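You operate a simulated robot arm through the tools that you are given. There is no shell and no other tool. Be economical: measure what you need, move in short steps, check, and stop when the job is done.

You are at the controls of a simulated robot arm. One attempt, no reset.

TASK
Tighten the fork bolt, cap it, turn the wheel's mark up, then brake.
Fine: the castor spanner goes back on its rest; the bolt cap sits square over the head; the yellow mark points about upward; fingers clear of the brake.

The check looks at the end state, three seconds after you hand in, the way a careful person would. Anything else that was tipped, shoved, dropped, spilled or broken makes it a failure. Lids that push on must go on centred and level and be pressed home; caps that screw on are set level and turned clockwise until they are tight.

THE ROBOT
A 7-joint arm with a two-finger parallel gripper on a trunk, on a base that drives. Base frame: it is fixed to the floor where the robot stands at the start and does not move with it; the origin is under the middle of the robot, x ahead of it, y to its left, z up. Readings come in mm, rad, newtons and seconds.
Its first joint turns from -2.897 to 2.897 rad. Places, roughly: bolt cap seat [900, 100, 800]; castor brake [1000, 100, 800]; castor wheel [900, 0, 900]; fork bolt [900, 100, 900]. Payload 3.43 kg.
The tool frame sits at the grasp point between the pads (the TCP): z along the fingers, y along the line on which they close. The tips reach 34 mm beyond it. The gripper opens to 128 mm. The fingers are 24 mm wide and 12 mm thick; the gripper's body (48 by 130 mm) begins 96 mm behind the TCP.
Orientation is told as [roll, pitch, yaw] about the base's x, y, z axes, in that order, counted from this pose: with the fingers straight down and closing along the base's y, the tool's x points along the base's -x, its y along +y and its z along -z.

THE INTERFACE
- The arm moves only by the tool step_arm. Its argument "motion" is a list of rows, each an object (a shift or turn left out is 0, a gripper value left out holds the last) with "hand": the gripper command, from -1 (shut) to 1 (fully open), values between in proportion; "delta_pos": the shift along the tool's x, y, z in units of 25 mm (1.0 is 25 mm), a list of three; "dr": the turn, a rotation vector about the tool's x, y, z in units of 8 degrees (1.0 is 8 degrees), a list of three. In form: [{"hand": hand, "delta_pos": [x, y, z], "dr": [ax, ay, az]}, ...]. A call has 1 to 10 rows; each row shifts and turns the commanded pose from where the row before left it, along the tool's axes as they then stand. A call with a number of a shift or a turn outside -1 to 1 is refused whole. Each row takes 0.2 s and may step no farther than 50 mm and 0.15 rad from the row before; otherwise, or with a gripper value out of range, the whole call is refused. A pose out of reach is approached as far as the arm can. The call stops where the force on the tool passes 90 N (or 10 N more than at its start, if that is more) or the arm is blocked; 0.2 s more then pass. The fingers move at their own pace (about 153 mm/s each) and stop on an object; they squeeze with about 29 N. The grip force told is the motor's: it shows also when the fingers shut on nothing. Time passes only in rows, and 0.2 s behind the last, so rows that do not move let the fingers close. It gives the time, the measured TCP pose, the force on the tool (base axes), the opening and the grip force at its end, in the units of the frame above (readings bear some noise), with the torque about the TCP (base axes, N m) and any sound that the robot's microphone picked up, and new pictures: "pictures" is both (left out), scene, wrist or none.
- Cameras (640 x 400 px; columns grow to the right, rows downward): "scene" is now at [203.2, 228.3, 1385.9]; the picture's right is [-0.02, -1.00, 0.00], its down [-0.38, 0.01, -0.92] and it looks along [0.92, -0.02, -0.38] (base axes); focal length 290 px, centre (320, 200). "wrist" rides on the gripper at [76, -11, -160] in the tool frame; the picture's right is [0.15, 0.99, 0.00], its down [-0.88, 0.13, -0.46] and it looks along [-0.45, 0.07, 0.89] (tool axes); focal length 234 px, centre (320, 200). There is no depth. A picture from a camera that has moved, and an enlarged one, comes with that camera's place and axes in the base frame and with its lens.
- roll_base(legs): drives the robot by 1 to 6 legs, each [ahead, turn to the left] in mm and rad, along the robot's own axes; the way and the turn of a leg run together, so that a leg with both is an arc; at most 1500 mm and 3.142 rad a leg. The arm and the cameras ride along, it lands a little off, and it stops where it bumps. It gives what a move gives, and a new picture of the scene camera.
- aim_head(pan, tilt): turns the head with the scene camera to pan (to the left, within 2.094 rad either way) and tilt (down, from -0.506 to 1.204), counted from straight ahead of the robot. It gives what a move gives, and a new picture of the scene camera.
- inspect(camera, box): a new picture of the part [left, top, right, bottom] of that camera's present view, enlarged. It takes no simulated time.
- finish_job(): hands the job in; it is judged then, once.

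Work in short steps. Places have to be worked out from the pictures, the camera data and where the tool is seen: move nearer, look again, correct. Check each grasp and each placing, and mend what went wrong. You have 120 turns and 260 pictures in all, those below and enlarged ones among them. Open the gripper and draw the arm clear of the work before you hand the job in, unless the task says otherwise; then end with one line.

The tools are called after ">>>" by a JSON object that holds its "method" and its "body". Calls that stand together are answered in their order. step_arm: Moves the arm, as the interface text tells. Its arguments: {"type":"object","properties":{"motion":{"type":"array","items":{"type":"object","properties":{"hand":{"type":"number"},"delta_pos":{"type":"array","items":{"type":"number"}},"dr":{"type":"array","items":{"type":"number"}}}}},"pictures":{"type":"string","enum":["both","scene","wrist","none"]}},"required":["motion"]} The other tools are called the same way: roll_base (legs) drives the base; aim_head (pan, tilt) turns the head that bears the scene camera; inspect (camera, box) takes an enlarged picture of a part of a camera's view; finish_job () hands the job in.

At the start:

```text
t: 0.0
eef_pos: [668.9, -51.4, 1260.5]
orientation: [0.001, 0.001, 0.0]
ft_force: [0.5, 0.3, -0.4]
ft_torque: [0.02, -0.01, 0.01]
width: 128.1
grip_force: 0.1
robot x, y, heading: [-0.2, -3.9, -0.001]
head pan, tilt: [-0.019, 0.379]
```

scene: 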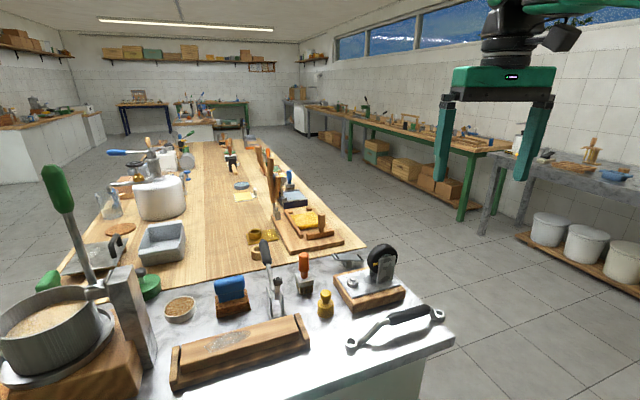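
wrist: 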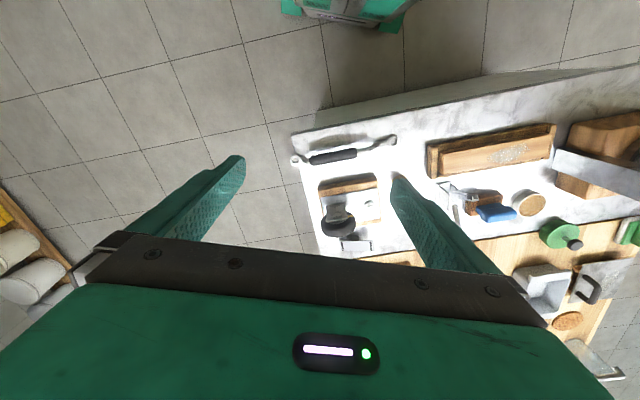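

I'll enlarge the castor area and the surroundings to identify the parts.

>>> {"method": "inspect", "body": {"camera": "scene", "box": [300, 220, 460, 360]}}

>>> {"method": "inspect", "body": {"camera": "wrist", "box": [270, 110, 430, 260]}}

>>> {"method": "inspect", "body": {"camera": "scene", "box": [180, 220, 340, 380]}}

```text
2.86 times, centred on (380, 290) of scene
camera zoom: at [203.2, 228.3, 1385.9], right [-0.02, -1.0, 0.0], down [-0.38, 0.01, -0.92], along [0.92, -0.02, -0.38], focal length 827 px, centre (149, -57)
```

zoom: 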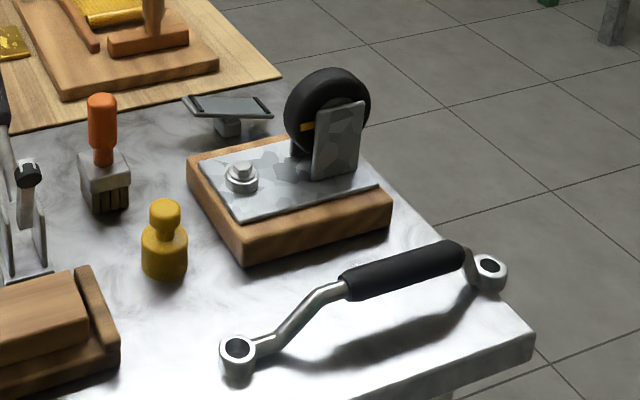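

```text
2.67 times, centred on (350, 185) of wrist
camera zoom: at [593.3, -62.5, 1420.1], right [-0.15, 0.99, 0.0], down [0.88, 0.13, 0.45], along [0.45, 0.07, -0.89], focal length 624 px, centre (240, 240)
```

zoom: 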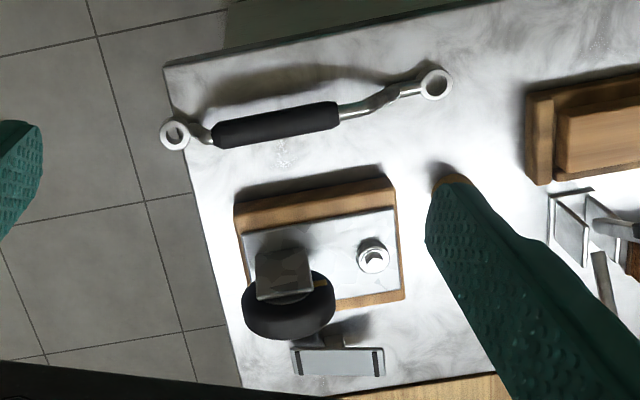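

```text
2.50 times, centred on (260, 300) of scene
camera zoom: at [203.2, 228.3, 1385.9], right [-0.02, -1.0, 0.0], down [-0.38, 0.01, -0.92], along [0.92, -0.02, -0.38], focal length 724 px, centre (470, -50)
```

zoom: 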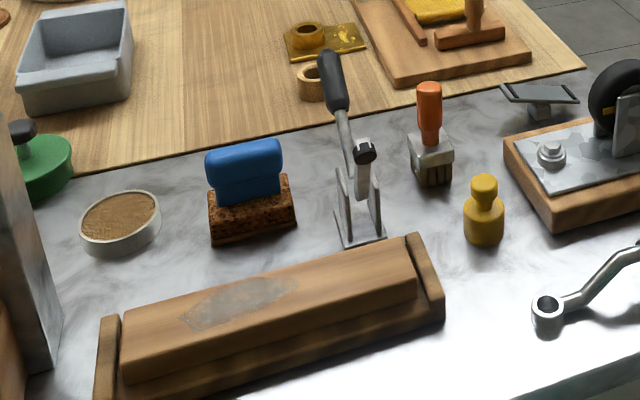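

I judge the bolt to be near (869,120,866). I'll bring the wrist camera closer for a better view.

>>> {"method": "step_arm", "body": {"motion": [{"delta_pos": [-0.1, 0.8, 0.9]}, {"delta_pos": [-0.1, 0.8, 0.9]}, {"delta_pos": [-0.1, 0.8, 0.9]}, {"delta_pos": [-0.1, 0.8, 0.9]}, {"delta_pos": [-0.1, 0.8, 0.9]}, {"delta_pos": [-0.1, 0.8, 0.9]}], "pictures": "wrist"}}

>>> {"method": "aim_head", "body": {"pan": -0.3, "tilt": 0.65}}

```text
t: 1.4
eef_pos: [670.4, 68.3, 1136.1]
orientation: [0.0, -0.012, 0.0]
ft_force: [-0.6, 0.3, 0.1]
ft_torque: [0.03, -0.02, 0.02]
width: 128.0
grip_force: 0.1
robot x, y, heading: [2.2, -8.8, 0.004]
head pan, tilt: [-0.019, 0.379]
camera wrist: at [592.7, 58.0, 1294.1], right [-0.15, 0.99, 0.0], down [0.87, 0.13, 0.47], along [0.46, 0.07, -0.88], focal length 234 px, centre (320, 200)
```

wrist: 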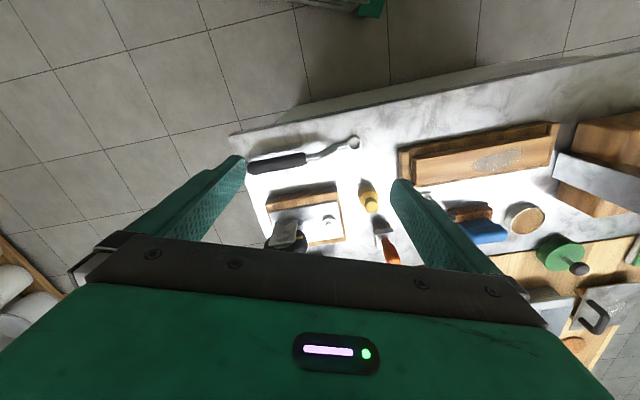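

```text
t: 2.2
eef_pos: [670.7, 68.6, 1136.3]
orientation: [0.0, -0.011, -0.002]
ft_force: [0.4, 0.2, 0.8]
ft_torque: [0.0, -0.04, 0.0]
width: 128.0
grip_force: 0.1
robot x, y, heading: [4.3, -5.4, 0.003]
head pan, tilt: [-0.3, 0.649]
camera scene: at [193.0, 204.4, 1361.7], right [-0.3, -0.96, 0.0], down [-0.59, 0.18, -0.79], along [0.75, -0.24, -0.61], focal length 290 px, centre (320, 200)
```

scene: 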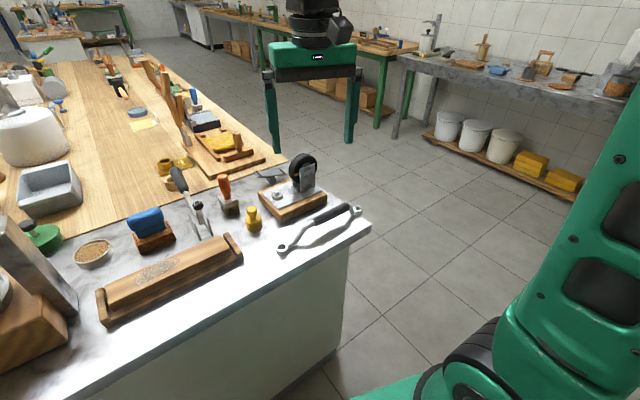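

Let me enlarge the spanner, the cap and the castor.

>>> {"method": "inspect", "body": {"camera": "scene", "box": [230, 145, 380, 265]}}

>>> {"method": "inspect", "body": {"camera": "wrist", "box": [230, 120, 410, 260]}}

```text
3.33 times, centred on (305, 205) of scene
camera zoom: at [193.0, 204.4, 1361.7], right [-0.3, -0.96, 0.0], down [-0.59, 0.18, -0.79], along [0.75, -0.24, -0.61], focal length 965 px, centre (370, 183)
```

zoom: 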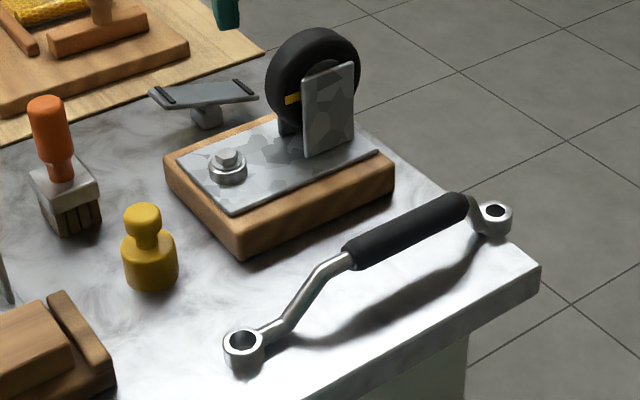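

```text
2.86 times, centred on (320, 190) of wrist
camera zoom: at [593.0, 57.6, 1294.2], right [-0.15, 0.99, 0.0], down [0.88, 0.13, 0.47], along [0.46, 0.07, -0.88], focal length 669 px, centre (320, 229)
```

zoom: 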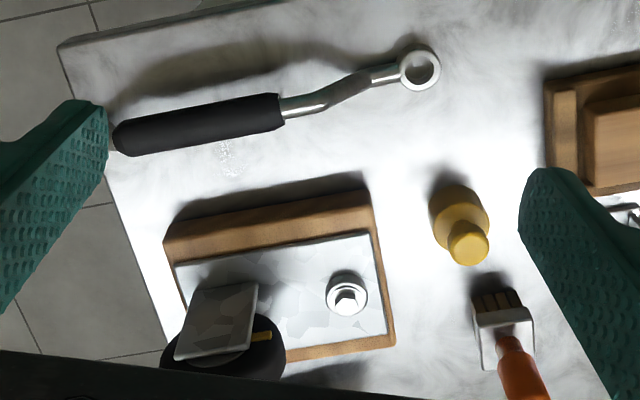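

Moving lower to look at the spanner details.

>>> {"method": "step_arm", "body": {"motion": [{"delta_pos": [0.1, -0.3, 1]}, {"delta_pos": [0, -0.3, 1]}, {"delta_pos": [0, -0.3, 1]}, {"delta_pos": [0, -0.3, 1]}, {"delta_pos": [0, -0.3, 1]}], "pictures": "wrist"}}

>>> {"method": "inspect", "body": {"camera": "wrist", "box": [200, 60, 440, 260]}}

>>> {"method": "inspect", "body": {"camera": "scene", "box": [265, 185, 385, 265]}}

```text
t: 3.4
eef_pos: [667.2, 31.4, 1008.5]
orientation: [0.001, -0.012, 0.0]
ft_force: [0.5, -0.2, 0.2]
ft_torque: [0.01, -0.02, 0.0]
width: 128.0
grip_force: 0.0
robot x, y, heading: [-0.0, -3.6, -0.002]
head pan, tilt: [-0.3, 0.649]
camera wrist: at [590.9, 21.0, 1166.3], right [-0.15, 0.99, 0.0], down [0.88, 0.13, 0.47], along [0.46, 0.07, -0.88], focal length 234 px, centre (320, 200)
```

wrist: 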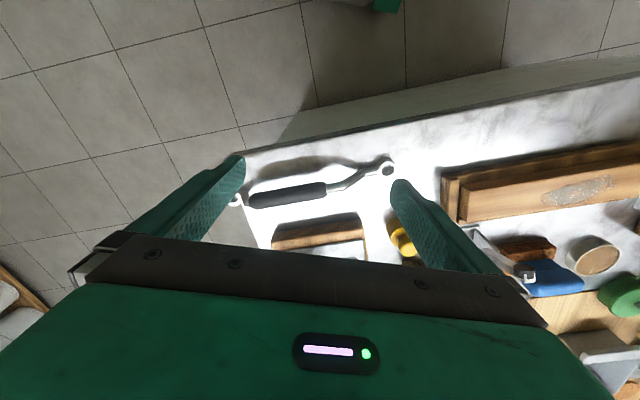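

```text
2.00 times, centred on (320, 160) of wrist
camera zoom: at [590.9, 21.0, 1166.3], right [-0.15, 0.99, 0.0], down [0.88, 0.13, 0.47], along [0.46, 0.07, -0.88], focal length 468 px, centre (320, 280)
```

zoom: 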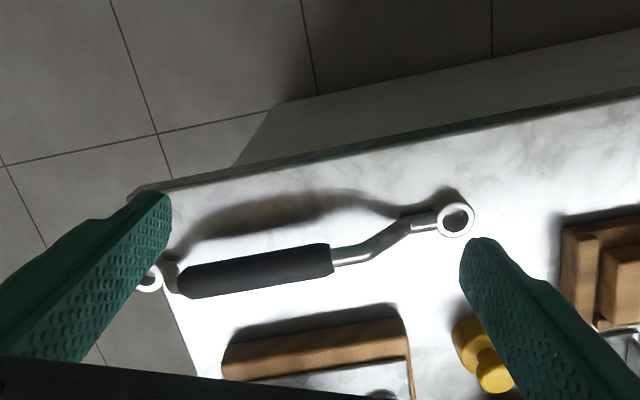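

```text
5.00 times, centred on (325, 225) of scene
camera zoom: at [192.8, 204.4, 1361.6], right [-0.3, -0.96, 0.0], down [-0.59, 0.18, -0.79], along [0.75, -0.24, -0.61], focal length 1448 px, centre (295, 75)
```

zoom: 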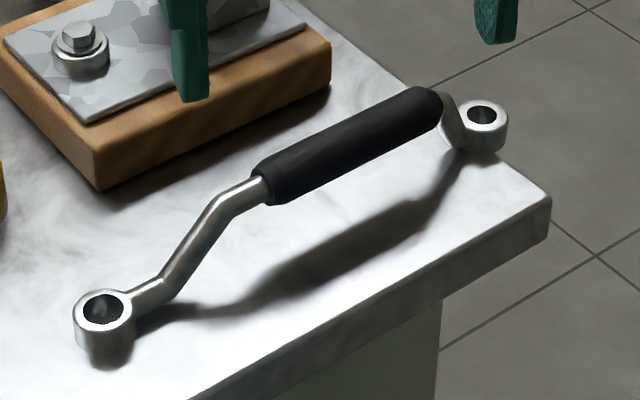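

The spanner lies on its two rings with the handle raised; its left ring is near (699,143), the handle centre near (744,-2), and it points about -72°. I'll yaw the tool about +108° so it straddles the handle and the camera looks toward the working ring.

>>> {"method": "step_arm", "body": {"motion": [{"dr": [0, 0, -1]}, {"dr": [0, 0, -1]}, {"dr": [0, 0, -1]}, {"dr": [0, 0, -1]}, {"dr": [0, 0, -1]}, {"dr": [0, 0, -1]}, {"dr": [0, 0, -1]}], "pictures": "none"}}

>>> {"method": "step_arm", "body": {"motion": [{"dr": [0, 0, -1]}, {"dr": [0, 0, -1]}, {"dr": [0, 0, -1]}, {"dr": [0, 0, -1]}, {"dr": [0, 0, -1]}, {"dr": [0, 0, -1]}, {"dr": [0, 0, -0.5]}]}}

```text
t: 5.0
eef_pos: [669.3, 31.2, 1009.7]
orientation: [-0.011, -0.006, 0.979]
ft_force: [0.0, 0.1, 0.1]
ft_torque: [-0.02, -0.02, -0.01]
width: 128.1
grip_force: 0.1
robot x, y, heading: [-0.1, -8.1, -0.002]
head pan, tilt: [-0.3, 0.649]
```

```text
t: 6.6
eef_pos: [667.3, 31.6, 1009.2]
orientation: [-0.009, 0.003, 1.885]
ft_force: [-0.1, -0.8, 0.3]
ft_torque: [-0.01, 0.01, 0.02]
width: 127.9
grip_force: 0.1
robot x, y, heading: [4.2, -5.4, -0.003]
head pan, tilt: [-0.3, 0.649]
camera scene: at [193.0, 204.4, 1361.6], right [-0.3, -0.96, 0.0], down [-0.59, 0.18, -0.79], along [0.75, -0.24, -0.61], focal length 290 px, centre (320, 200)
camera wrist: at [700.5, -37.4, 1169.0], right [-0.89, -0.45, -0.01], down [-0.4, 0.8, 0.45], along [-0.19, 0.41, -0.89], focal length 234 px, centre (320, 200)
```

scene: 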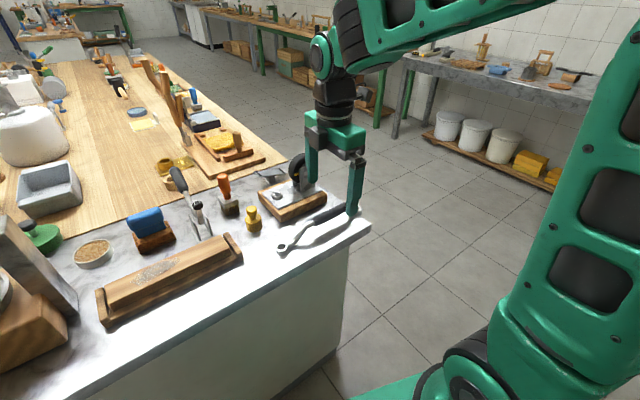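
wrist: 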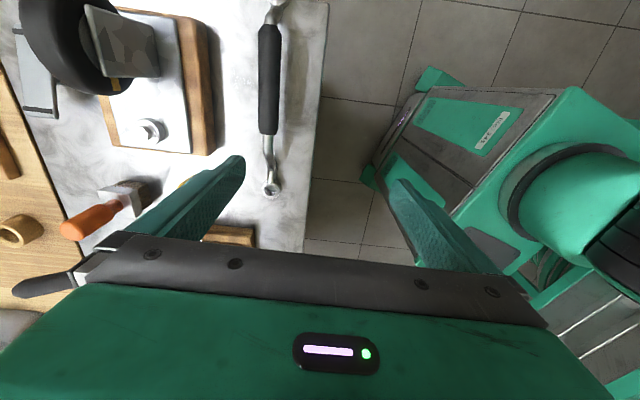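

Moving over the handle's centre at a safe height.

>>> {"method": "step_arm", "body": {"motion": [{"delta_pos": [0.61, -0.67, 0.69]}, {"delta_pos": [0.61, -0.67, 0.69]}, {"delta_pos": [0.61, -0.67, 0.69]}, {"delta_pos": [0.61, -0.67, 0.69]}, {}]}}

>>> {"method": "inspect", "body": {"camera": "scene", "box": [250, 140, 380, 260]}}

```text
t: 7.8
eef_pos: [750.5, -2.8, 940.2]
orientation: [-0.011, 0.002, 1.885]
ft_force: [-0.7, -0.2, -0.1]
ft_torque: [-0.02, 0.0, -0.01]
width: 128.0
grip_force: 0.1
robot x, y, heading: [0.3, -4.2, 0.003]
head pan, tilt: [-0.3, 0.649]
camera scene: at [192.9, 204.4, 1361.6], right [-0.3, -0.96, 0.0], down [-0.59, 0.18, -0.79], along [0.75, -0.24, -0.61], focal length 290 px, centre (320, 200)
camera wrist: at [783.6, -71.5, 1099.8], right [-0.9, -0.45, -0.01], down [-0.4, 0.8, 0.45], along [-0.19, 0.41, -0.89], focal length 234 px, centre (320, 200)
```

scene: 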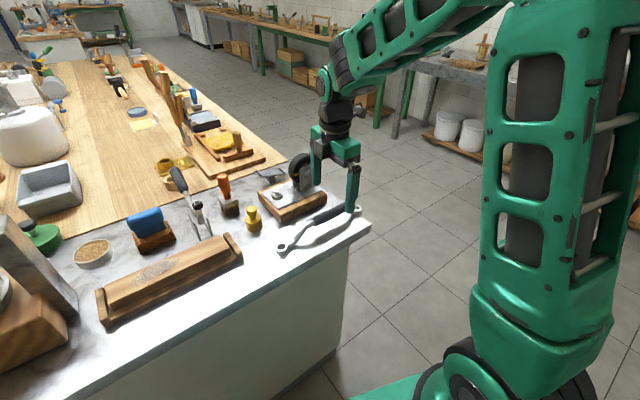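
wrist: 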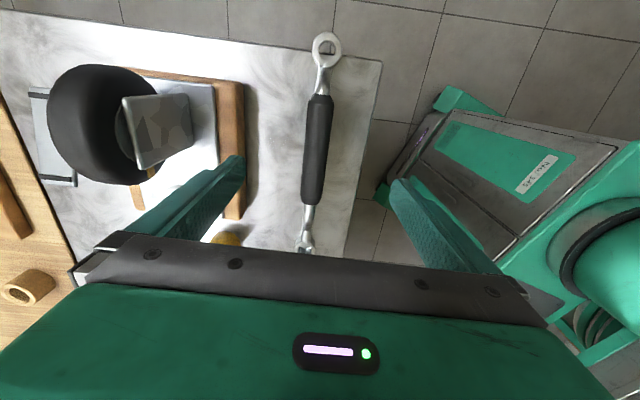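

```text
3.33 times, centred on (315, 200) of scene
camera zoom: at [192.9, 204.4, 1361.6], right [-0.3, -0.96, 0.0], down [-0.59, 0.18, -0.79], along [0.75, -0.24, -0.61], focal length 965 px, centre (337, 200)
```

zoom: 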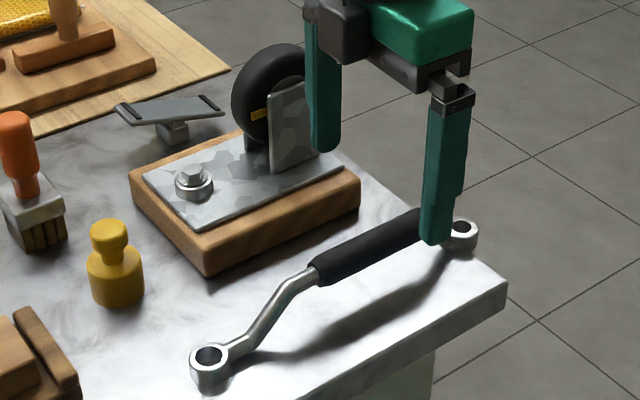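

The handle is parallel to the tool and only about 5 mm off. I'll correct that and lower in two stages.

>>> {"method": "step_arm", "body": {"motion": [{"delta_pos": [0.15, -0.22, 0.5]}, {"delta_pos": [0, 0, 0.9]}, {"delta_pos": [0, 0, 0.9]}, {"delta_pos": [0, 0, 0.8]}, {}]}}

>>> {"method": "inspect", "body": {"camera": "scene", "box": [270, 170, 380, 260]}}

```text
t: 9.0
eef_pos: [757.6, -7.0, 863.9]
orientation: [-0.01, 0.004, 1.886]
ft_force: [0.3, 0.7, -0.3]
ft_torque: [0.01, -0.04, -0.02]
width: 128.0
grip_force: 0.1
robot x, y, heading: [5.4, -3.6, 0.0]
head pan, tilt: [-0.3, 0.649]
camera scene: at [193.0, 204.4, 1361.6], right [-0.3, -0.96, 0.0], down [-0.59, 0.18, -0.79], along [0.75, -0.24, -0.61], focal length 290 px, centre (320, 200)
camera wrist: at [790.0, -75.9, 1022.5], right [-0.9, -0.45, -0.01], down [-0.4, 0.8, 0.45], along [-0.19, 0.41, -0.89], focal length 234 px, centre (320, 200)
```

scene: 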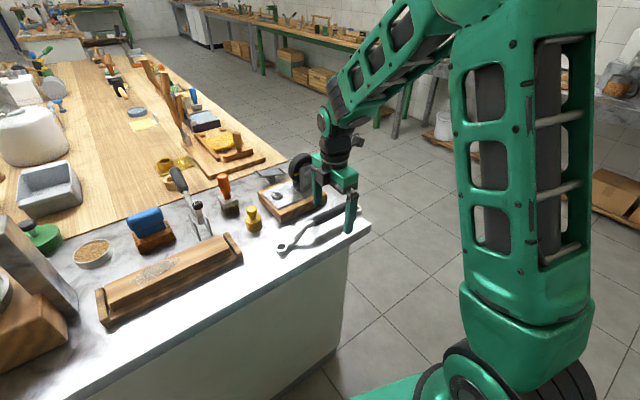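
wrist: 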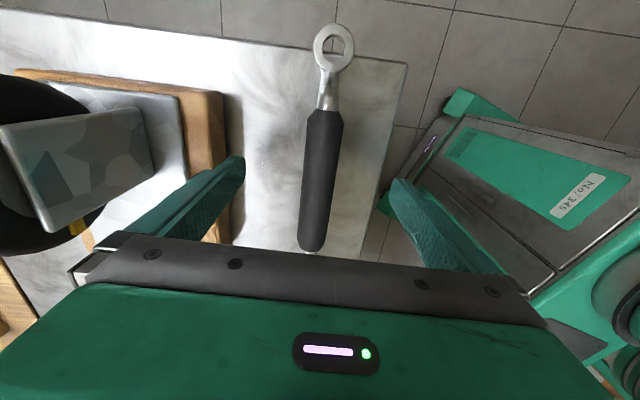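

```text
4.44 times, centred on (325, 215) of scene
camera zoom: at [193.0, 204.4, 1361.6], right [-0.3, -0.96, 0.0], down [-0.59, 0.18, -0.79], along [0.75, -0.24, -0.61], focal length 1287 px, centre (298, 133)
```

zoom: 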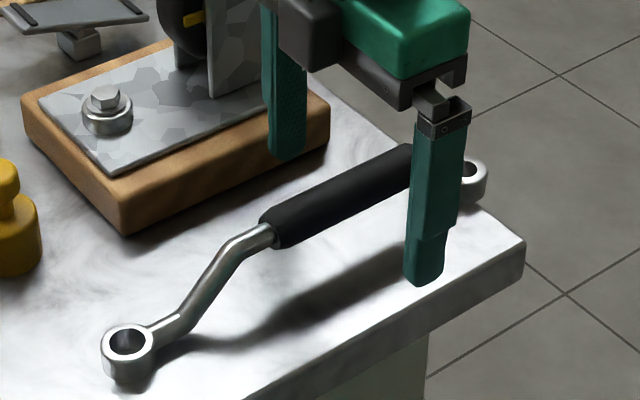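

Centred on the handle. I'll narrow the opening to about 55 mm so the inner finger clears the block before lowering to handle-axis height.

>>> {"method": "step_arm", "body": {"motion": [{"hand": -0.15}, {"hand": -0.15}, {"hand": -0.15, "delta_pos": [0, 0, 0.4]}, {}]}}

>>> {"method": "inspect", "body": {"camera": "scene", "box": [270, 170, 380, 260]}}

```text
t: 10.0
eef_pos: [758.7, -9.2, 852.7]
orientation: [-0.011, 0.003, 1.885]
ft_force: [0.9, 0.8, -0.1]
ft_torque: [0.0, -0.03, 0.0]
width: 54.7
grip_force: 0.1
robot x, y, heading: [0.9, -0.4, -0.006]
head pan, tilt: [-0.3, 0.649]
camera scene: at [193.0, 204.4, 1361.6], right [-0.3, -0.96, 0.0], down [-0.59, 0.18, -0.79], along [0.75, -0.24, -0.61], focal length 290 px, centre (320, 200)
camera wrist: at [790.9, -76.4, 1012.8], right [-0.9, -0.45, -0.01], down [-0.4, 0.8, 0.45], along [-0.19, 0.41, -0.89], focal length 234 px, centre (320, 200)
```

scene: 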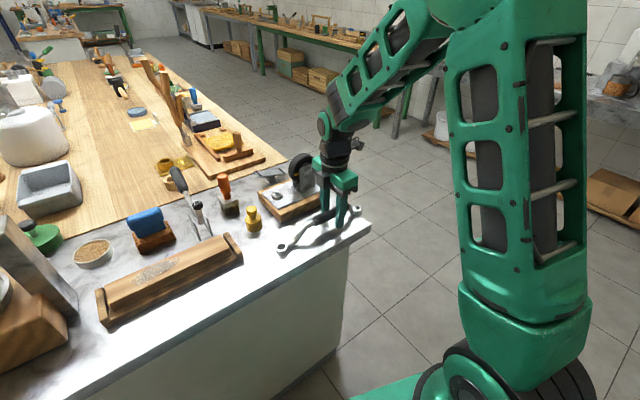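
wrist: 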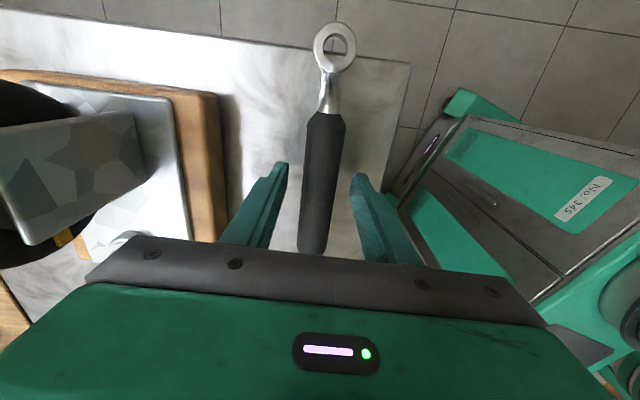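

```text
4.44 times, centred on (325, 215) of scene
camera zoom: at [193.0, 204.4, 1361.6], right [-0.3, -0.96, 0.0], down [-0.59, 0.18, -0.79], along [0.75, -0.24, -0.61], focal length 1287 px, centre (298, 133)
```

zoom: 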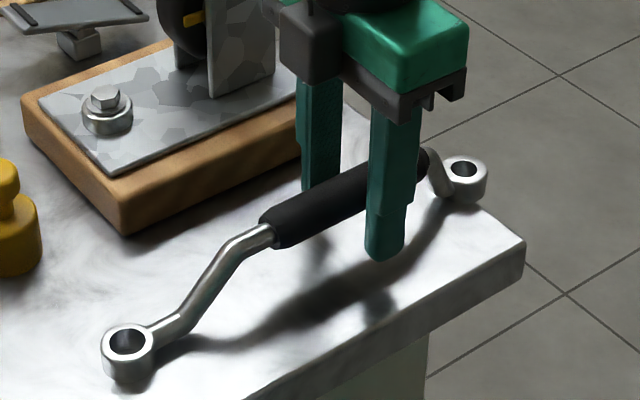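

Handle lies between the fingers; closing.

>>> {"method": "step_arm", "body": {"motion": [{"hand": -1}, {}, {}], "pictures": "wrist"}}

>>> {"method": "inspect", "body": {"camera": "scene", "box": [270, 170, 380, 260]}}

```text
t: 10.8
eef_pos: [758.1, -8.1, 854.2]
orientation: [-0.011, 0.004, 1.886]
ft_force: [0.7, 0.2, -0.6]
ft_torque: [-0.02, 0.0, 0.06]
width: 26.3
grip_force: 28.5
robot x, y, heading: [2.0, -5.3, 0.003]
head pan, tilt: [-0.3, 0.649]
camera wrist: at [790.9, -76.4, 1012.9], right [-0.9, -0.45, -0.01], down [-0.4, 0.8, 0.45], along [-0.19, 0.41, -0.89], focal length 234 px, centre (320, 200)
```

wrist: 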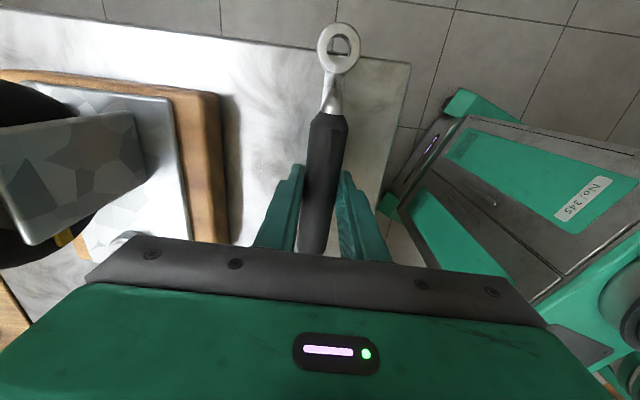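

```text
4.44 times, centred on (325, 215) of scene
camera zoom: at [193.0, 204.4, 1361.6], right [-0.3, -0.96, 0.0], down [-0.59, 0.18, -0.79], along [0.75, -0.24, -0.61], focal length 1287 px, centre (298, 133)
```

zoom: 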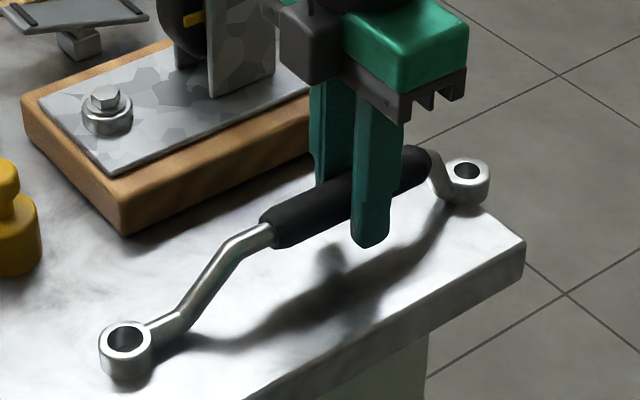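

The grip holds (26 mm, 28 N) at rest pose TCP (758,-8.5,853.5), yaw 1.885, which I'll use for the return. Lifting straight up.

>>> {"method": "step_arm", "body": {"motion": [{"delta_pos": [0, 0, -0.4]}, {"delta_pos": [0, 0, -0.8]}, {"delta_pos": [0, 0, -0.9]}, {"delta_pos": [0, 0, -0.9]}, {"delta_pos": [0, 0, -0.8]}, {}], "pictures": "wrist"}}

>>> {"method": "inspect", "body": {"camera": "scene", "box": [240, 140, 380, 260]}}

```text
t: 12.2
eef_pos: [758.7, -6.9, 948.8]
orientation: [-0.009, 0.003, 1.886]
ft_force: [0.3, 0.6, -1.6]
ft_torque: [-0.06, 0.0, -0.03]
width: 26.2
grip_force: 29.3
robot x, y, heading: [-0.9, -6.0, -0.001]
head pan, tilt: [-0.3, 0.649]
camera wrist: at [791.5, -76.0, 1108.2], right [-0.9, -0.45, -0.01], down [-0.4, 0.8, 0.45], along [-0.19, 0.41, -0.89], focal length 234 px, centre (320, 200)
```

wrist: 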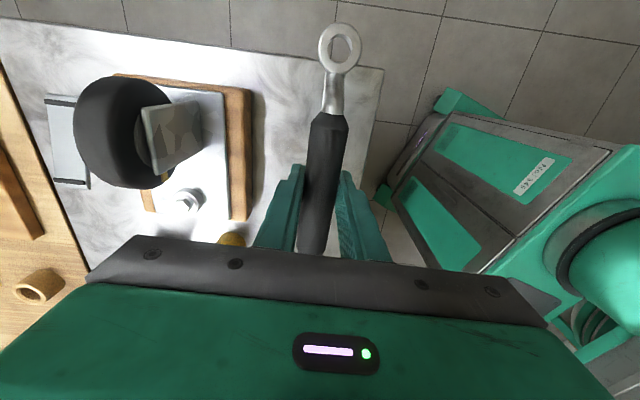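

```text
3.33 times, centred on (310, 200) of scene
camera zoom: at [193.1, 204.4, 1361.6], right [-0.3, -0.96, 0.0], down [-0.59, 0.18, -0.79], along [0.75, -0.24, -0.62], focal length 965 px, centre (353, 200)
```

zoom: 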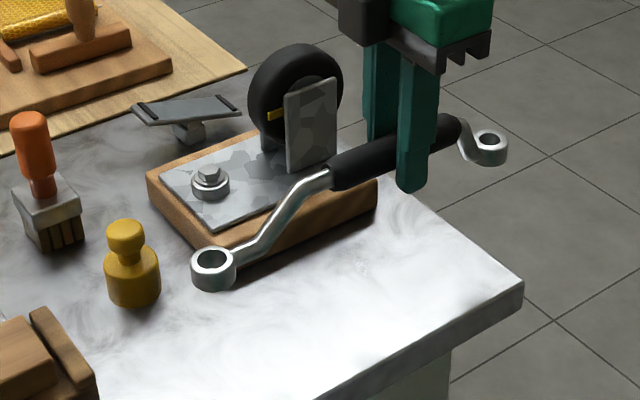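

Spanner lifted level. Now rotating it toward the bolt (ψ ≈ -130°).

>>> {"method": "step_arm", "body": {"motion": [{"dr": [0, 0, 1]}, {"dr": [0, 0, 1]}, {"dr": [0, 0, 1]}, {"dr": [0, 0, 1]}, {"dr": [0, 0, 1]}, {"dr": [0, 0, 1]}, {"dr": [0, 0, 1]}, {"dr": [0, 0, 0.25]}, {}], "pictures": "wrist"}}

>>> {"method": "inspect", "body": {"camera": "scene", "box": [240, 140, 380, 260]}}

```text
t: 14.2
eef_pos: [759.4, -8.0, 949.3]
orientation: [-0.01, -0.006, 0.873]
ft_force: [0.3, -0.2, -1.5]
ft_torque: [-0.04, 0.02, -0.01]
width: 26.1
grip_force: 29.0
robot x, y, heading: [2.7, -2.2, 0.004]
head pan, tilt: [-0.3, 0.649]
camera wrist: at [717.1, -73.2, 1107.1], right [-0.85, 0.52, -0.01], down [0.46, 0.76, 0.46], along [0.25, 0.39, -0.89], focal length 234 px, centre (320, 200)
```

wrist: 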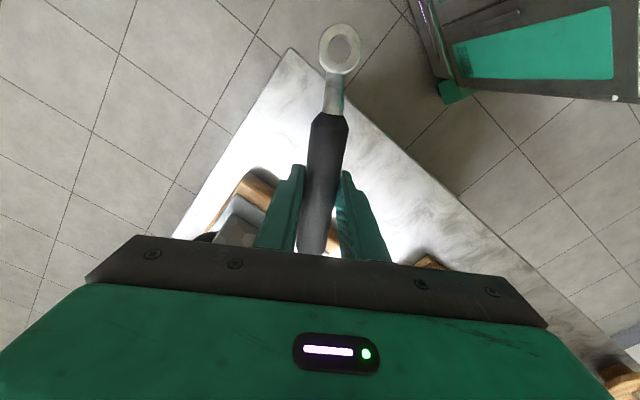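

```text
3.33 times, centred on (310, 200) of scene
camera zoom: at [193.1, 204.4, 1361.6], right [-0.3, -0.96, 0.0], down [-0.59, 0.18, -0.79], along [0.75, -0.24, -0.61], focal length 965 px, centre (353, 200)
```

zoom: 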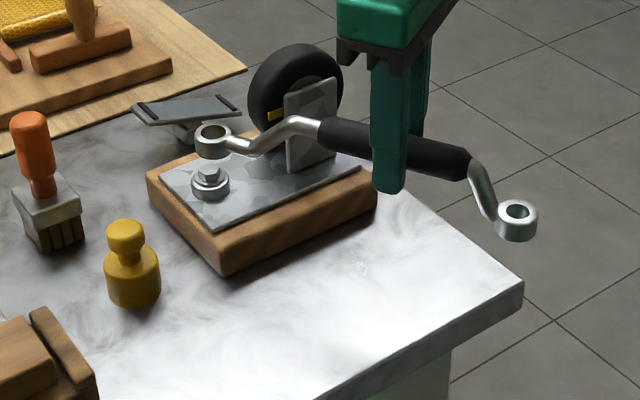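

Ring is now near (859,116). From the scene ray with a hex-top height of about 859, the bolt is near (890,118). Shifting +30 mm in x and lowering 20 mm, then comparing.

>>> {"method": "step_arm", "body": {"motion": [{"delta_pos": [-0.85, -0.885, 0]}, {"delta_pos": [0, 0, 0.8]}, {}], "pictures": "none"}}

>>> {"method": "inspect", "body": {"camera": "scene", "box": [240, 150, 340, 230]}}

```text
t: 15.0
eef_pos: [789.2, -5.3, 929.0]
orientation: [-0.01, -0.008, 0.872]
ft_force: [-0.1, 0.2, -2.2]
ft_torque: [-0.01, -0.02, -0.03]
width: 26.3
grip_force: 28.9
robot x, y, heading: [3.0, -5.5, -0.002]
head pan, tilt: [-0.3, 0.649]
```

```text
5.00 times, centred on (290, 190) of scene
camera zoom: at [193.1, 204.4, 1361.6], right [-0.3, -0.96, 0.0], down [-0.59, 0.18, -0.79], along [0.75, -0.24, -0.61], focal length 1448 px, centre (470, 250)
```

zoom: 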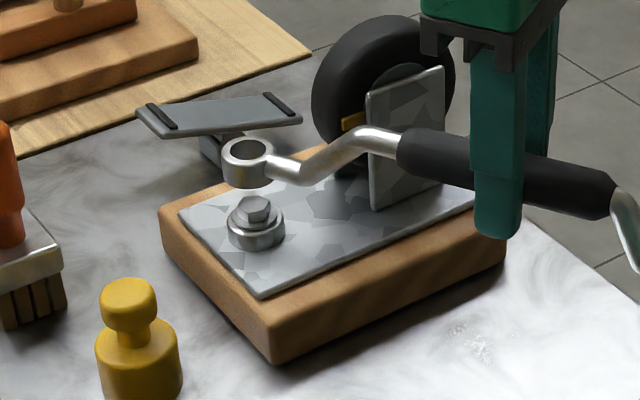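

Columns agree; the rows suggest the ring is 4–10 mm too far. Shifting -5 mm in x and lowering 14 mm.

>>> {"method": "step_arm", "body": {"motion": [{"delta_pos": [0.13, 0.15, 0]}, {"delta_pos": [0, 0, 0.56]}, {}], "pictures": "none"}}

>>> {"method": "inspect", "body": {"camera": "scene", "box": [255, 155, 315, 205]}}

```text
t: 15.8
eef_pos: [784.3, -6.6, 915.3]
orientation: [-0.009, -0.009, 0.873]
ft_force: [0.8, -1.0, 0.6]
ft_torque: [0.29, -0.17, -0.02]
width: 26.1
grip_force: 29.3
robot x, y, heading: [-0.8, -7.2, 0.002]
head pan, tilt: [-0.3, 0.649]
```

```text
8.00 times, centred on (285, 180) of scene
camera zoom: at [193.0, 204.4, 1361.6], right [-0.3, -0.96, 0.0], down [-0.59, 0.18, -0.79], along [0.75, -0.24, -0.61], focal length 2317 px, centre (600, 360)
```

zoom: 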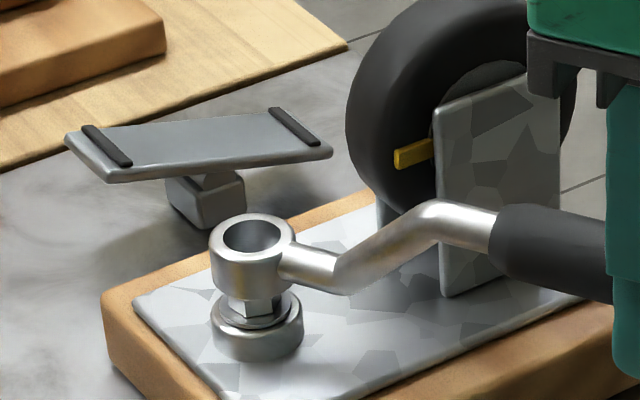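

A light torque shows the ring just touching the hex top, so both are at the same height. The ring is about 9 mm too far in x. Lifting, shifting (-9.5,+2) and lowering gently.

>>> {"method": "step_arm", "body": {"motion": [{"delta_pos": [0, 0, -0.2]}, {"delta_pos": [0.18, 0.34, 0]}, {"delta_pos": [0, 0, 0.15]}, {}], "pictures": "none"}}

>>> {"method": "inspect", "body": {"camera": "scene", "box": [255, 155, 315, 205]}}

```text
t: 16.8
eef_pos: [775.8, -4.3, 916.5]
orientation: [-0.01, -0.007, 0.874]
ft_force: [0.7, 0.2, -1.6]
ft_torque: [0.0, 0.03, -0.01]
width: 26.2
grip_force: 29.6
robot x, y, heading: [1.5, -2.4, -0.001]
head pan, tilt: [-0.3, 0.649]
```

```text
8.00 times, centred on (285, 180) of scene
camera zoom: at [193.1, 204.4, 1361.6], right [-0.3, -0.96, 0.0], down [-0.59, 0.18, -0.79], along [0.75, -0.24, -0.61], focal length 2317 px, centre (600, 360)
```

zoom: 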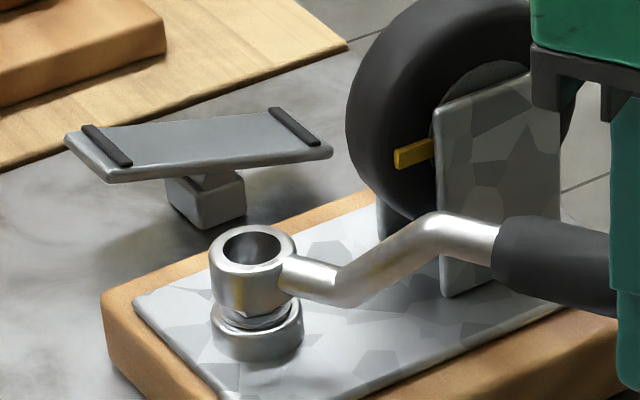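

Nearly aligned. Lowering 8 mm gently.

>>> {"method": "step_arm", "body": {"motion": [{"delta_pos": [0, 0, 0.1]}, {"delta_pos": [0, 0, 0.1]}, {"delta_pos": [0, 0, 0.1]}, {}], "pictures": "none"}}

>>> {"method": "inspect", "body": {"camera": "scene", "box": [255, 155, 315, 205]}}

```text
t: 17.8
eef_pos: [773.8, -5.5, 909.2]
orientation: [-0.009, -0.008, 0.872]
ft_force: [-2.3, -1.3, 3.9]
ft_torque: [0.54, -0.52, 0.05]
width: 26.2
grip_force: 29.2
robot x, y, heading: [1.4, -4.7, 0.002]
head pan, tilt: [-0.3, 0.649]
```

```text
8.00 times, centred on (285, 180) of scene
camera zoom: at [192.8, 204.3, 1361.6], right [-0.3, -0.96, 0.0], down [-0.59, 0.18, -0.79], along [0.75, -0.24, -0.61], focal length 2317 px, centre (600, 360)
```

zoom: 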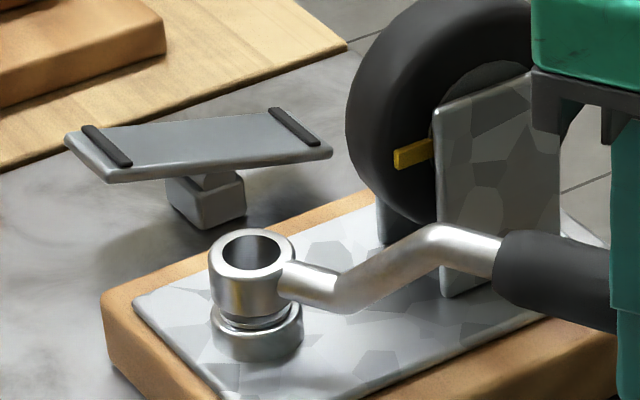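

Contact on the hex top. Look closer.

>>> {"method": "inspect", "body": {"camera": "scene", "box": [266, 180, 290, 195]}}

```text
16.00 times, centred on (278, 188) of scene
camera zoom: at [192.8, 204.3, 1361.6], right [-0.3, -0.96, 0.0], down [-0.59, 0.18, -0.79], along [0.75, -0.24, -0.61], focal length 4633 px, centre (992, 400)
```

zoom: 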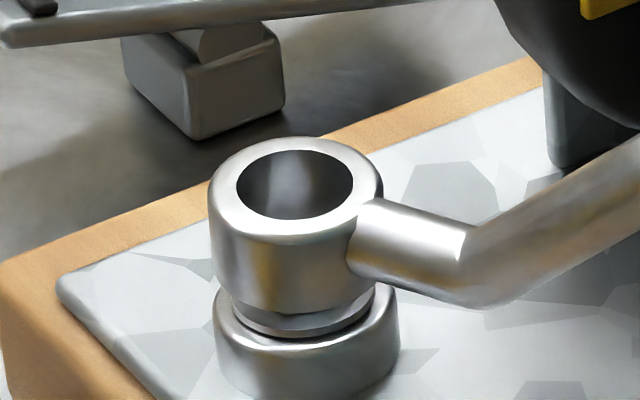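

The ring sits about 1–1.5 mm off (needs +x and -y). Lifting a little, shifting and lowering again.

>>> {"method": "step_arm", "body": {"motion": [{"delta_pos": [0, 0, -0.2]}, {"delta_pos": [0.01, -0.07, 0]}, {"delta_pos": [0, 0, 0.1]}, {"delta_pos": [0, 0, 0.15]}, {"delta_pos": [0, 0, 0.1]}, {}], "pictures": "none"}}

>>> {"method": "inspect", "body": {"camera": "scene", "box": [266, 180, 290, 195]}}

```text
t: 19.2
eef_pos: [776.0, -4.7, 906.6]
orientation: [-0.007, -0.008, 0.873]
ft_force: [-0.2, 0.7, 4.0]
ft_torque: [0.7, -0.53, 0.06]
width: 26.3
grip_force: 29.2
robot x, y, heading: [1.1, -5.1, 0.003]
head pan, tilt: [-0.3, 0.649]
```

```text
16.00 times, centred on (278, 188) of scene
camera zoom: at [192.9, 204.4, 1361.6], right [-0.3, -0.96, 0.0], down [-0.59, 0.18, -0.79], along [0.75, -0.24, -0.61], focal length 4633 px, centre (992, 400)
```

zoom: 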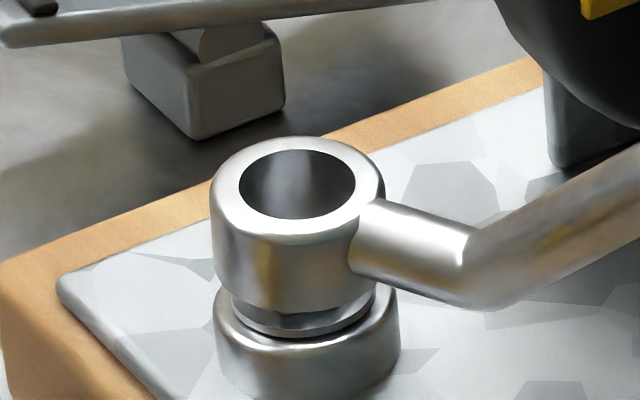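

The ring is still about 5 mm above the flange and the spanner has pitched roughly 3° in the grip. I'll lift, level it with a small tool pitch, shift -y 1.3 mm, and lower lightly.

>>> {"method": "step_arm", "body": {"motion": [{"delta_pos": [0, 0, -0.4]}, {"dr": [0, 0.35, 0], "delta_pos": [0.04, -0.033, 0]}, {}], "pictures": "none"}}

>>> {"method": "inspect", "body": {"camera": "scene", "box": [255, 160, 325, 205]}}

```text
t: 20.0
eef_pos: [776.2, -7.7, 916.1]
orientation: [-0.009, 0.041, 0.873]
ft_force: [0.0, -0.8, -1.6]
ft_torque: [-0.03, 0.02, 0.01]
width: 26.0
grip_force: 29.0
robot x, y, heading: [1.9, -3.3, 0.0]
head pan, tilt: [-0.3, 0.649]
```

```text
8.89 times, centred on (290, 182) of scene
camera zoom: at [193.1, 204.4, 1361.6], right [-0.3, -0.96, 0.0], down [-0.59, 0.18, -0.79], along [0.75, -0.24, -0.61], focal length 2574 px, centre (587, 356)
```

zoom: 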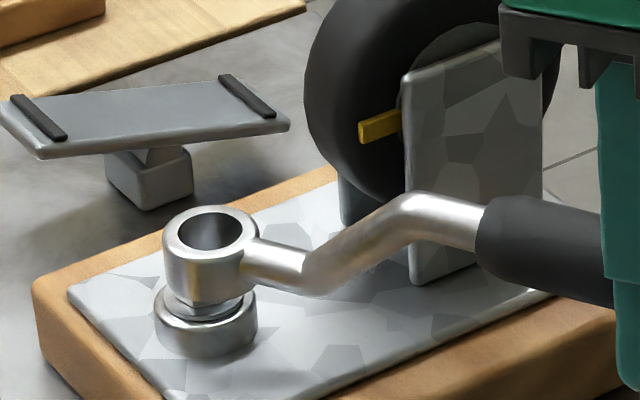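

The ring is now about 1.5 mm too far right and slightly near. Correcting by (+2.5,+1.5) and lowering.

>>> {"method": "step_arm", "body": {"motion": [{"delta_pos": [-0.11, -0.038, 0]}, {"delta_pos": [0, 0, 0.1]}, {"delta_pos": [0, 0, 0.1]}, {"delta_pos": [0, 0, 0.1]}, {}], "pictures": "none"}}

>>> {"method": "inspect", "body": {"camera": "scene", "box": [266, 180, 290, 195]}}

```text
t: 21.2
eef_pos: [777.3, -5.0, 908.5]
orientation: [-0.009, 0.041, 0.873]
ft_force: [-3.0, -3.1, 4.2]
ft_torque: [0.61, -0.41, 0.16]
width: 26.3
grip_force: 29.2
robot x, y, heading: [3.7, -2.2, 0.005]
head pan, tilt: [-0.3, 0.649]
```

```text
16.00 times, centred on (278, 188) of scene
camera zoom: at [192.7, 204.3, 1361.7], right [-0.3, -0.96, 0.0], down [-0.59, 0.18, -0.79], along [0.75, -0.24, -0.61], focal length 4633 px, centre (992, 400)
```

zoom: 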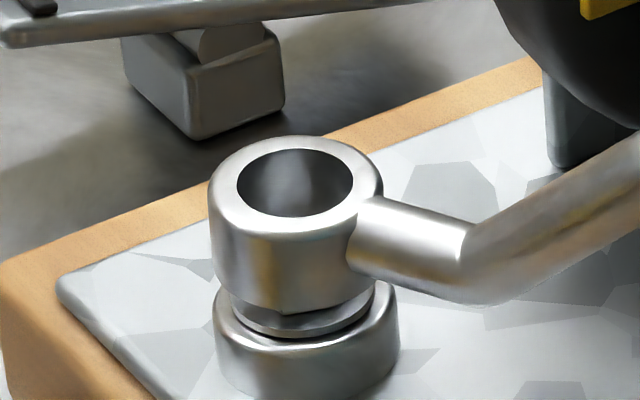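

Accounting for perspective, the ring still needs about +2.5 mm in x. Easing the pressure and sliding in small steps so it can drop in.

>>> {"method": "step_arm", "body": {"motion": [{"delta_pos": [0, 0, -0.1]}, {"delta_pos": [-0.032, -0.038, 0]}, {"delta_pos": [-0.032, -0.038, 0]}, {"delta_pos": [0, 0, 0.1]}, {}], "pictures": "none"}}

>>> {"method": "inspect", "body": {"camera": "scene", "box": [266, 180, 290, 195]}}

```text
t: 22.4
eef_pos: [782.1, -6.8, 908.5]
orientation: [-0.01, 0.04, 0.872]
ft_force: [-1.6, -1.3, 3.8]
ft_torque: [0.71, -0.55, 0.02]
width: 25.9
grip_force: 29.1
robot x, y, heading: [-4.1, -3.3, -0.0]
head pan, tilt: [-0.3, 0.649]
```

```text
16.00 times, centred on (278, 188) of scene
camera zoom: at [192.8, 204.3, 1361.6], right [-0.3, -0.96, 0.0], down [-0.59, 0.18, -0.79], along [0.75, -0.24, -0.61], focal length 4633 px, centre (992, 400)
```

zoom: 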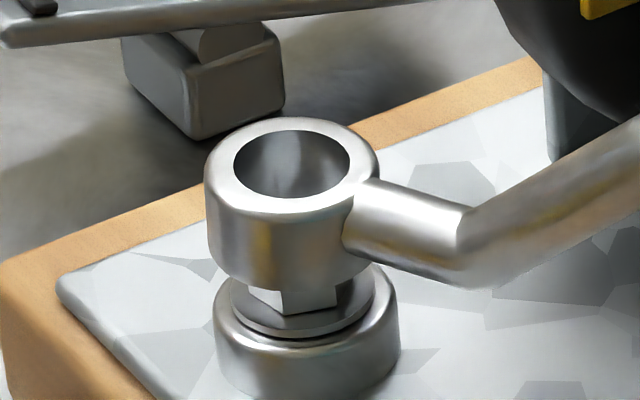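

Ambiguous between height and x. I'll lift 25 mm to see the bare hex clearly and measure its top centre exactly.

>>> {"method": "step_arm", "body": {"motion": [{"delta_pos": [0, 0, -0.6]}, {"delta_pos": [0, 0, -0.6]}, {}], "pictures": "none"}}

>>> {"method": "inspect", "body": {"camera": "scene", "box": [266, 180, 290, 195]}}

>>> {"method": "inspect", "body": {"camera": "scene", "box": [260, 165, 310, 197]}}

```text
t: 23.2
eef_pos: [779.8, -4.5, 936.8]
orientation: [-0.009, 0.042, 0.873]
ft_force: [0.1, 0.0, -1.9]
ft_torque: [-0.03, 0.01, 0.01]
width: 26.4
grip_force: 29.1
robot x, y, heading: [1.1, -2.2, 0.001]
head pan, tilt: [-0.3, 0.649]
```

```text
16.00 times, centred on (278, 188) of scene
camera zoom: at [193.1, 204.4, 1361.6], right [-0.3, -0.96, 0.0], down [-0.59, 0.18, -0.79], along [0.75, -0.24, -0.62], focal length 4633 px, centre (992, 400)
```

zoom: 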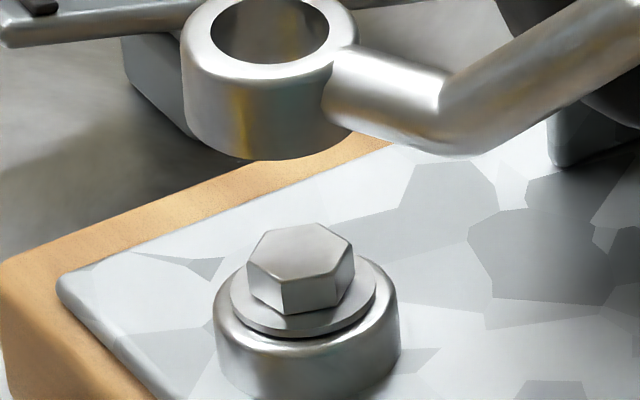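

```text
12.50 times, centred on (285, 181) of scene
camera zoom: at [193.1, 204.4, 1361.6], right [-0.3, -0.96, 0.0], down [-0.59, 0.18, -0.79], along [0.75, -0.24, -0.62], focal length 3620 px, centre (758, 438)
```

zoom: 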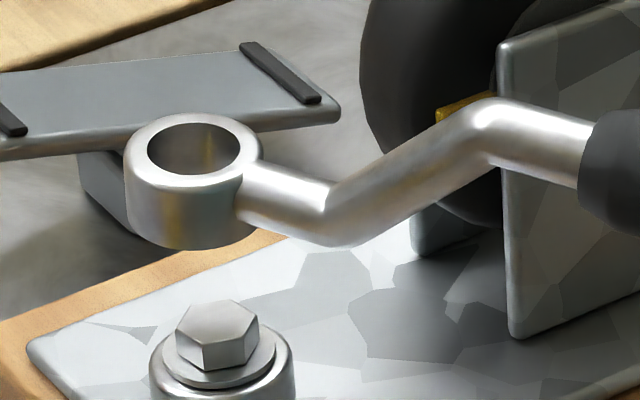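

Now the geometry is clear: at contact height the ring's top centre must appear at about (292,174) in the 16x view; it was 165 just now and 184 before. Shifting (-3,+0.9) and lowering to a few mm above.

>>> {"method": "step_arm", "body": {"motion": [{"delta_pos": [0.05, 0.115, 0]}, {"delta_pos": [0, 0, 0.45]}, {"delta_pos": [0, 0, 0.43]}, {}], "pictures": "none"}}

>>> {"method": "inspect", "body": {"camera": "scene", "box": [266, 180, 290, 195]}}

```text
t: 24.2
eef_pos: [778.4, -3.1, 917.4]
orientation: [-0.009, 0.042, 0.874]
ft_force: [-0.3, 0.3, -0.9]
ft_torque: [-0.05, 0.03, 0.01]
width: 26.4
grip_force: 28.8
robot x, y, heading: [1.6, -4.6, -0.002]
head pan, tilt: [-0.3, 0.649]
```

```text
16.00 times, centred on (278, 188) of scene
camera zoom: at [193.1, 204.4, 1361.6], right [-0.3, -0.96, 0.0], down [-0.59, 0.18, -0.79], along [0.75, -0.24, -0.61], focal length 4633 px, centre (992, 400)
```

zoom: 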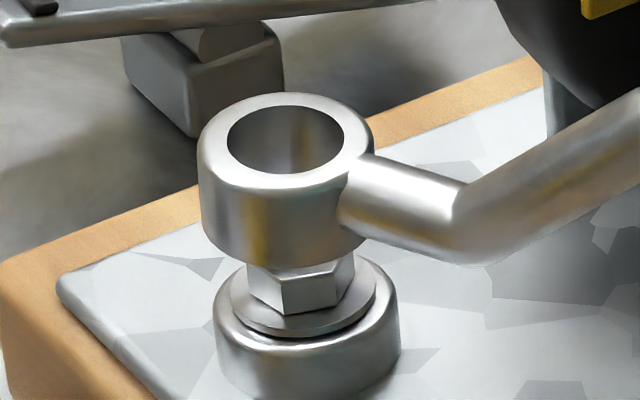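

Aligned if contact occurs about 7.6 mm lower. Lowering 4 mm and reading force to discriminate.

>>> {"method": "step_arm", "body": {"motion": [{"delta_pos": [0, 0, 0.1]}, {"delta_pos": [0, 0, 0.07]}, {}], "pictures": "none"}}

>>> {"method": "inspect", "body": {"camera": "scene", "box": [266, 180, 290, 195]}}

```text
t: 25.0
eef_pos: [777.0, -2.8, 912.1]
orientation: [-0.009, 0.042, 0.873]
ft_force: [0.1, -0.3, -1.8]
ft_torque: [-0.03, 0.05, -0.01]
width: 26.5
grip_force: 29.2
robot x, y, heading: [3.2, -7.7, -0.0]
head pan, tilt: [-0.3, 0.649]
```

```text
16.00 times, centred on (278, 188) of scene
camera zoom: at [193.1, 204.4, 1361.6], right [-0.3, -0.96, 0.0], down [-0.59, 0.18, -0.79], along [0.75, -0.24, -0.61], focal length 4633 px, centre (992, 400)
```

zoom: 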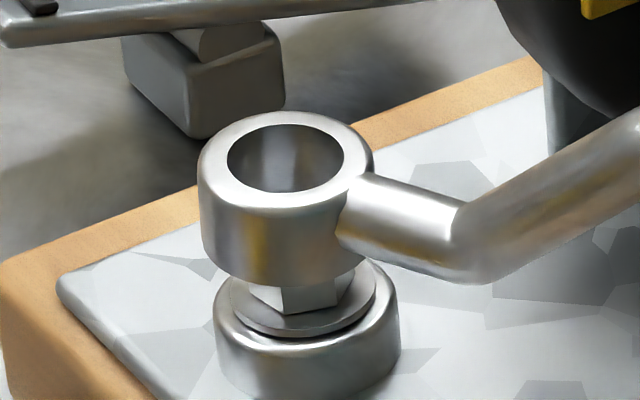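

No contact yet, and rows match with 3.5 mm to go. Small -y 0.6 correction and lowering 8 mm.

>>> {"method": "step_arm", "body": {"motion": [{"delta_pos": [0.018, -0.015, 0]}, {"delta_pos": [0, 0, 0.1]}, {"delta_pos": [0, 0, 0.1]}, {"delta_pos": [0, 0, 0.12]}, {}], "pictures": "none"}}

>>> {"method": "inspect", "body": {"camera": "scene", "box": [266, 180, 290, 195]}}

```text
t: 26.2
eef_pos: [778.1, -5.6, 904.6]
orientation: [-0.009, 0.042, 0.872]
ft_force: [-3.1, -4.1, 4.6]
ft_torque: [0.59, -0.5, -0.06]
width: 26.3
grip_force: 28.9
robot x, y, heading: [0.2, -6.1, -0.003]
head pan, tilt: [-0.3, 0.649]
```

```text
16.00 times, centred on (278, 188) of scene
camera zoom: at [192.7, 204.2, 1361.7], right [-0.3, -0.96, 0.0], down [-0.59, 0.18, -0.79], along [0.75, -0.24, -0.61], focal length 4633 px, centre (992, 400)
```

zoom: 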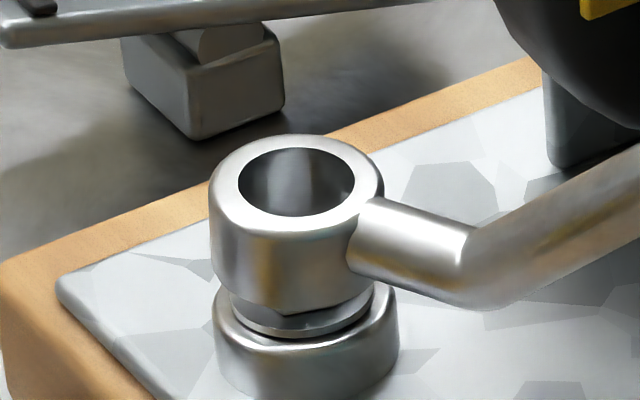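

The ring keeps settling at this same place, so it may be captured but not fully down. I'll try a small clockwise turn about the ring centre with light press to see whether it engages.

>>> {"method": "step_arm", "body": {"motion": [{"delta_pos": [-0.015, 0.444, 0], "dr": [-0.024, 0, 0.5]}, {"delta_pos": [-0.015, 0.444, 0], "dr": [-0.024, 0, 0.5]}, {}], "pictures": "none"}}

>>> {"method": "inspect", "body": {"camera": "scene", "box": [266, 180, 290, 195]}}

```text
t: 27.0
eef_pos: [759.9, 10.2, 903.4]
orientation: [-0.008, 0.042, 0.73]
ft_force: [-9.5, -7.6, 4.3]
ft_torque: [0.35, -0.34, 0.09]
width: 26.3
grip_force: 29.2
robot x, y, heading: [1.0, -2.3, -0.003]
head pan, tilt: [-0.3, 0.649]
```

```text
16.00 times, centred on (278, 188) of scene
camera zoom: at [192.4, 204.1, 1361.7], right [-0.3, -0.96, 0.0], down [-0.59, 0.18, -0.79], along [0.75, -0.24, -0.61], focal length 4633 px, centre (992, 400)
```

zoom: 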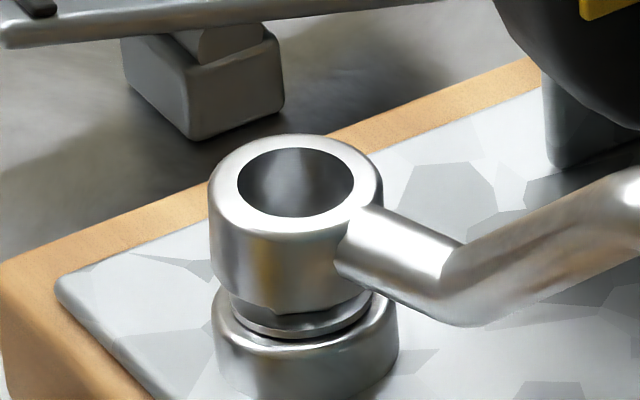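

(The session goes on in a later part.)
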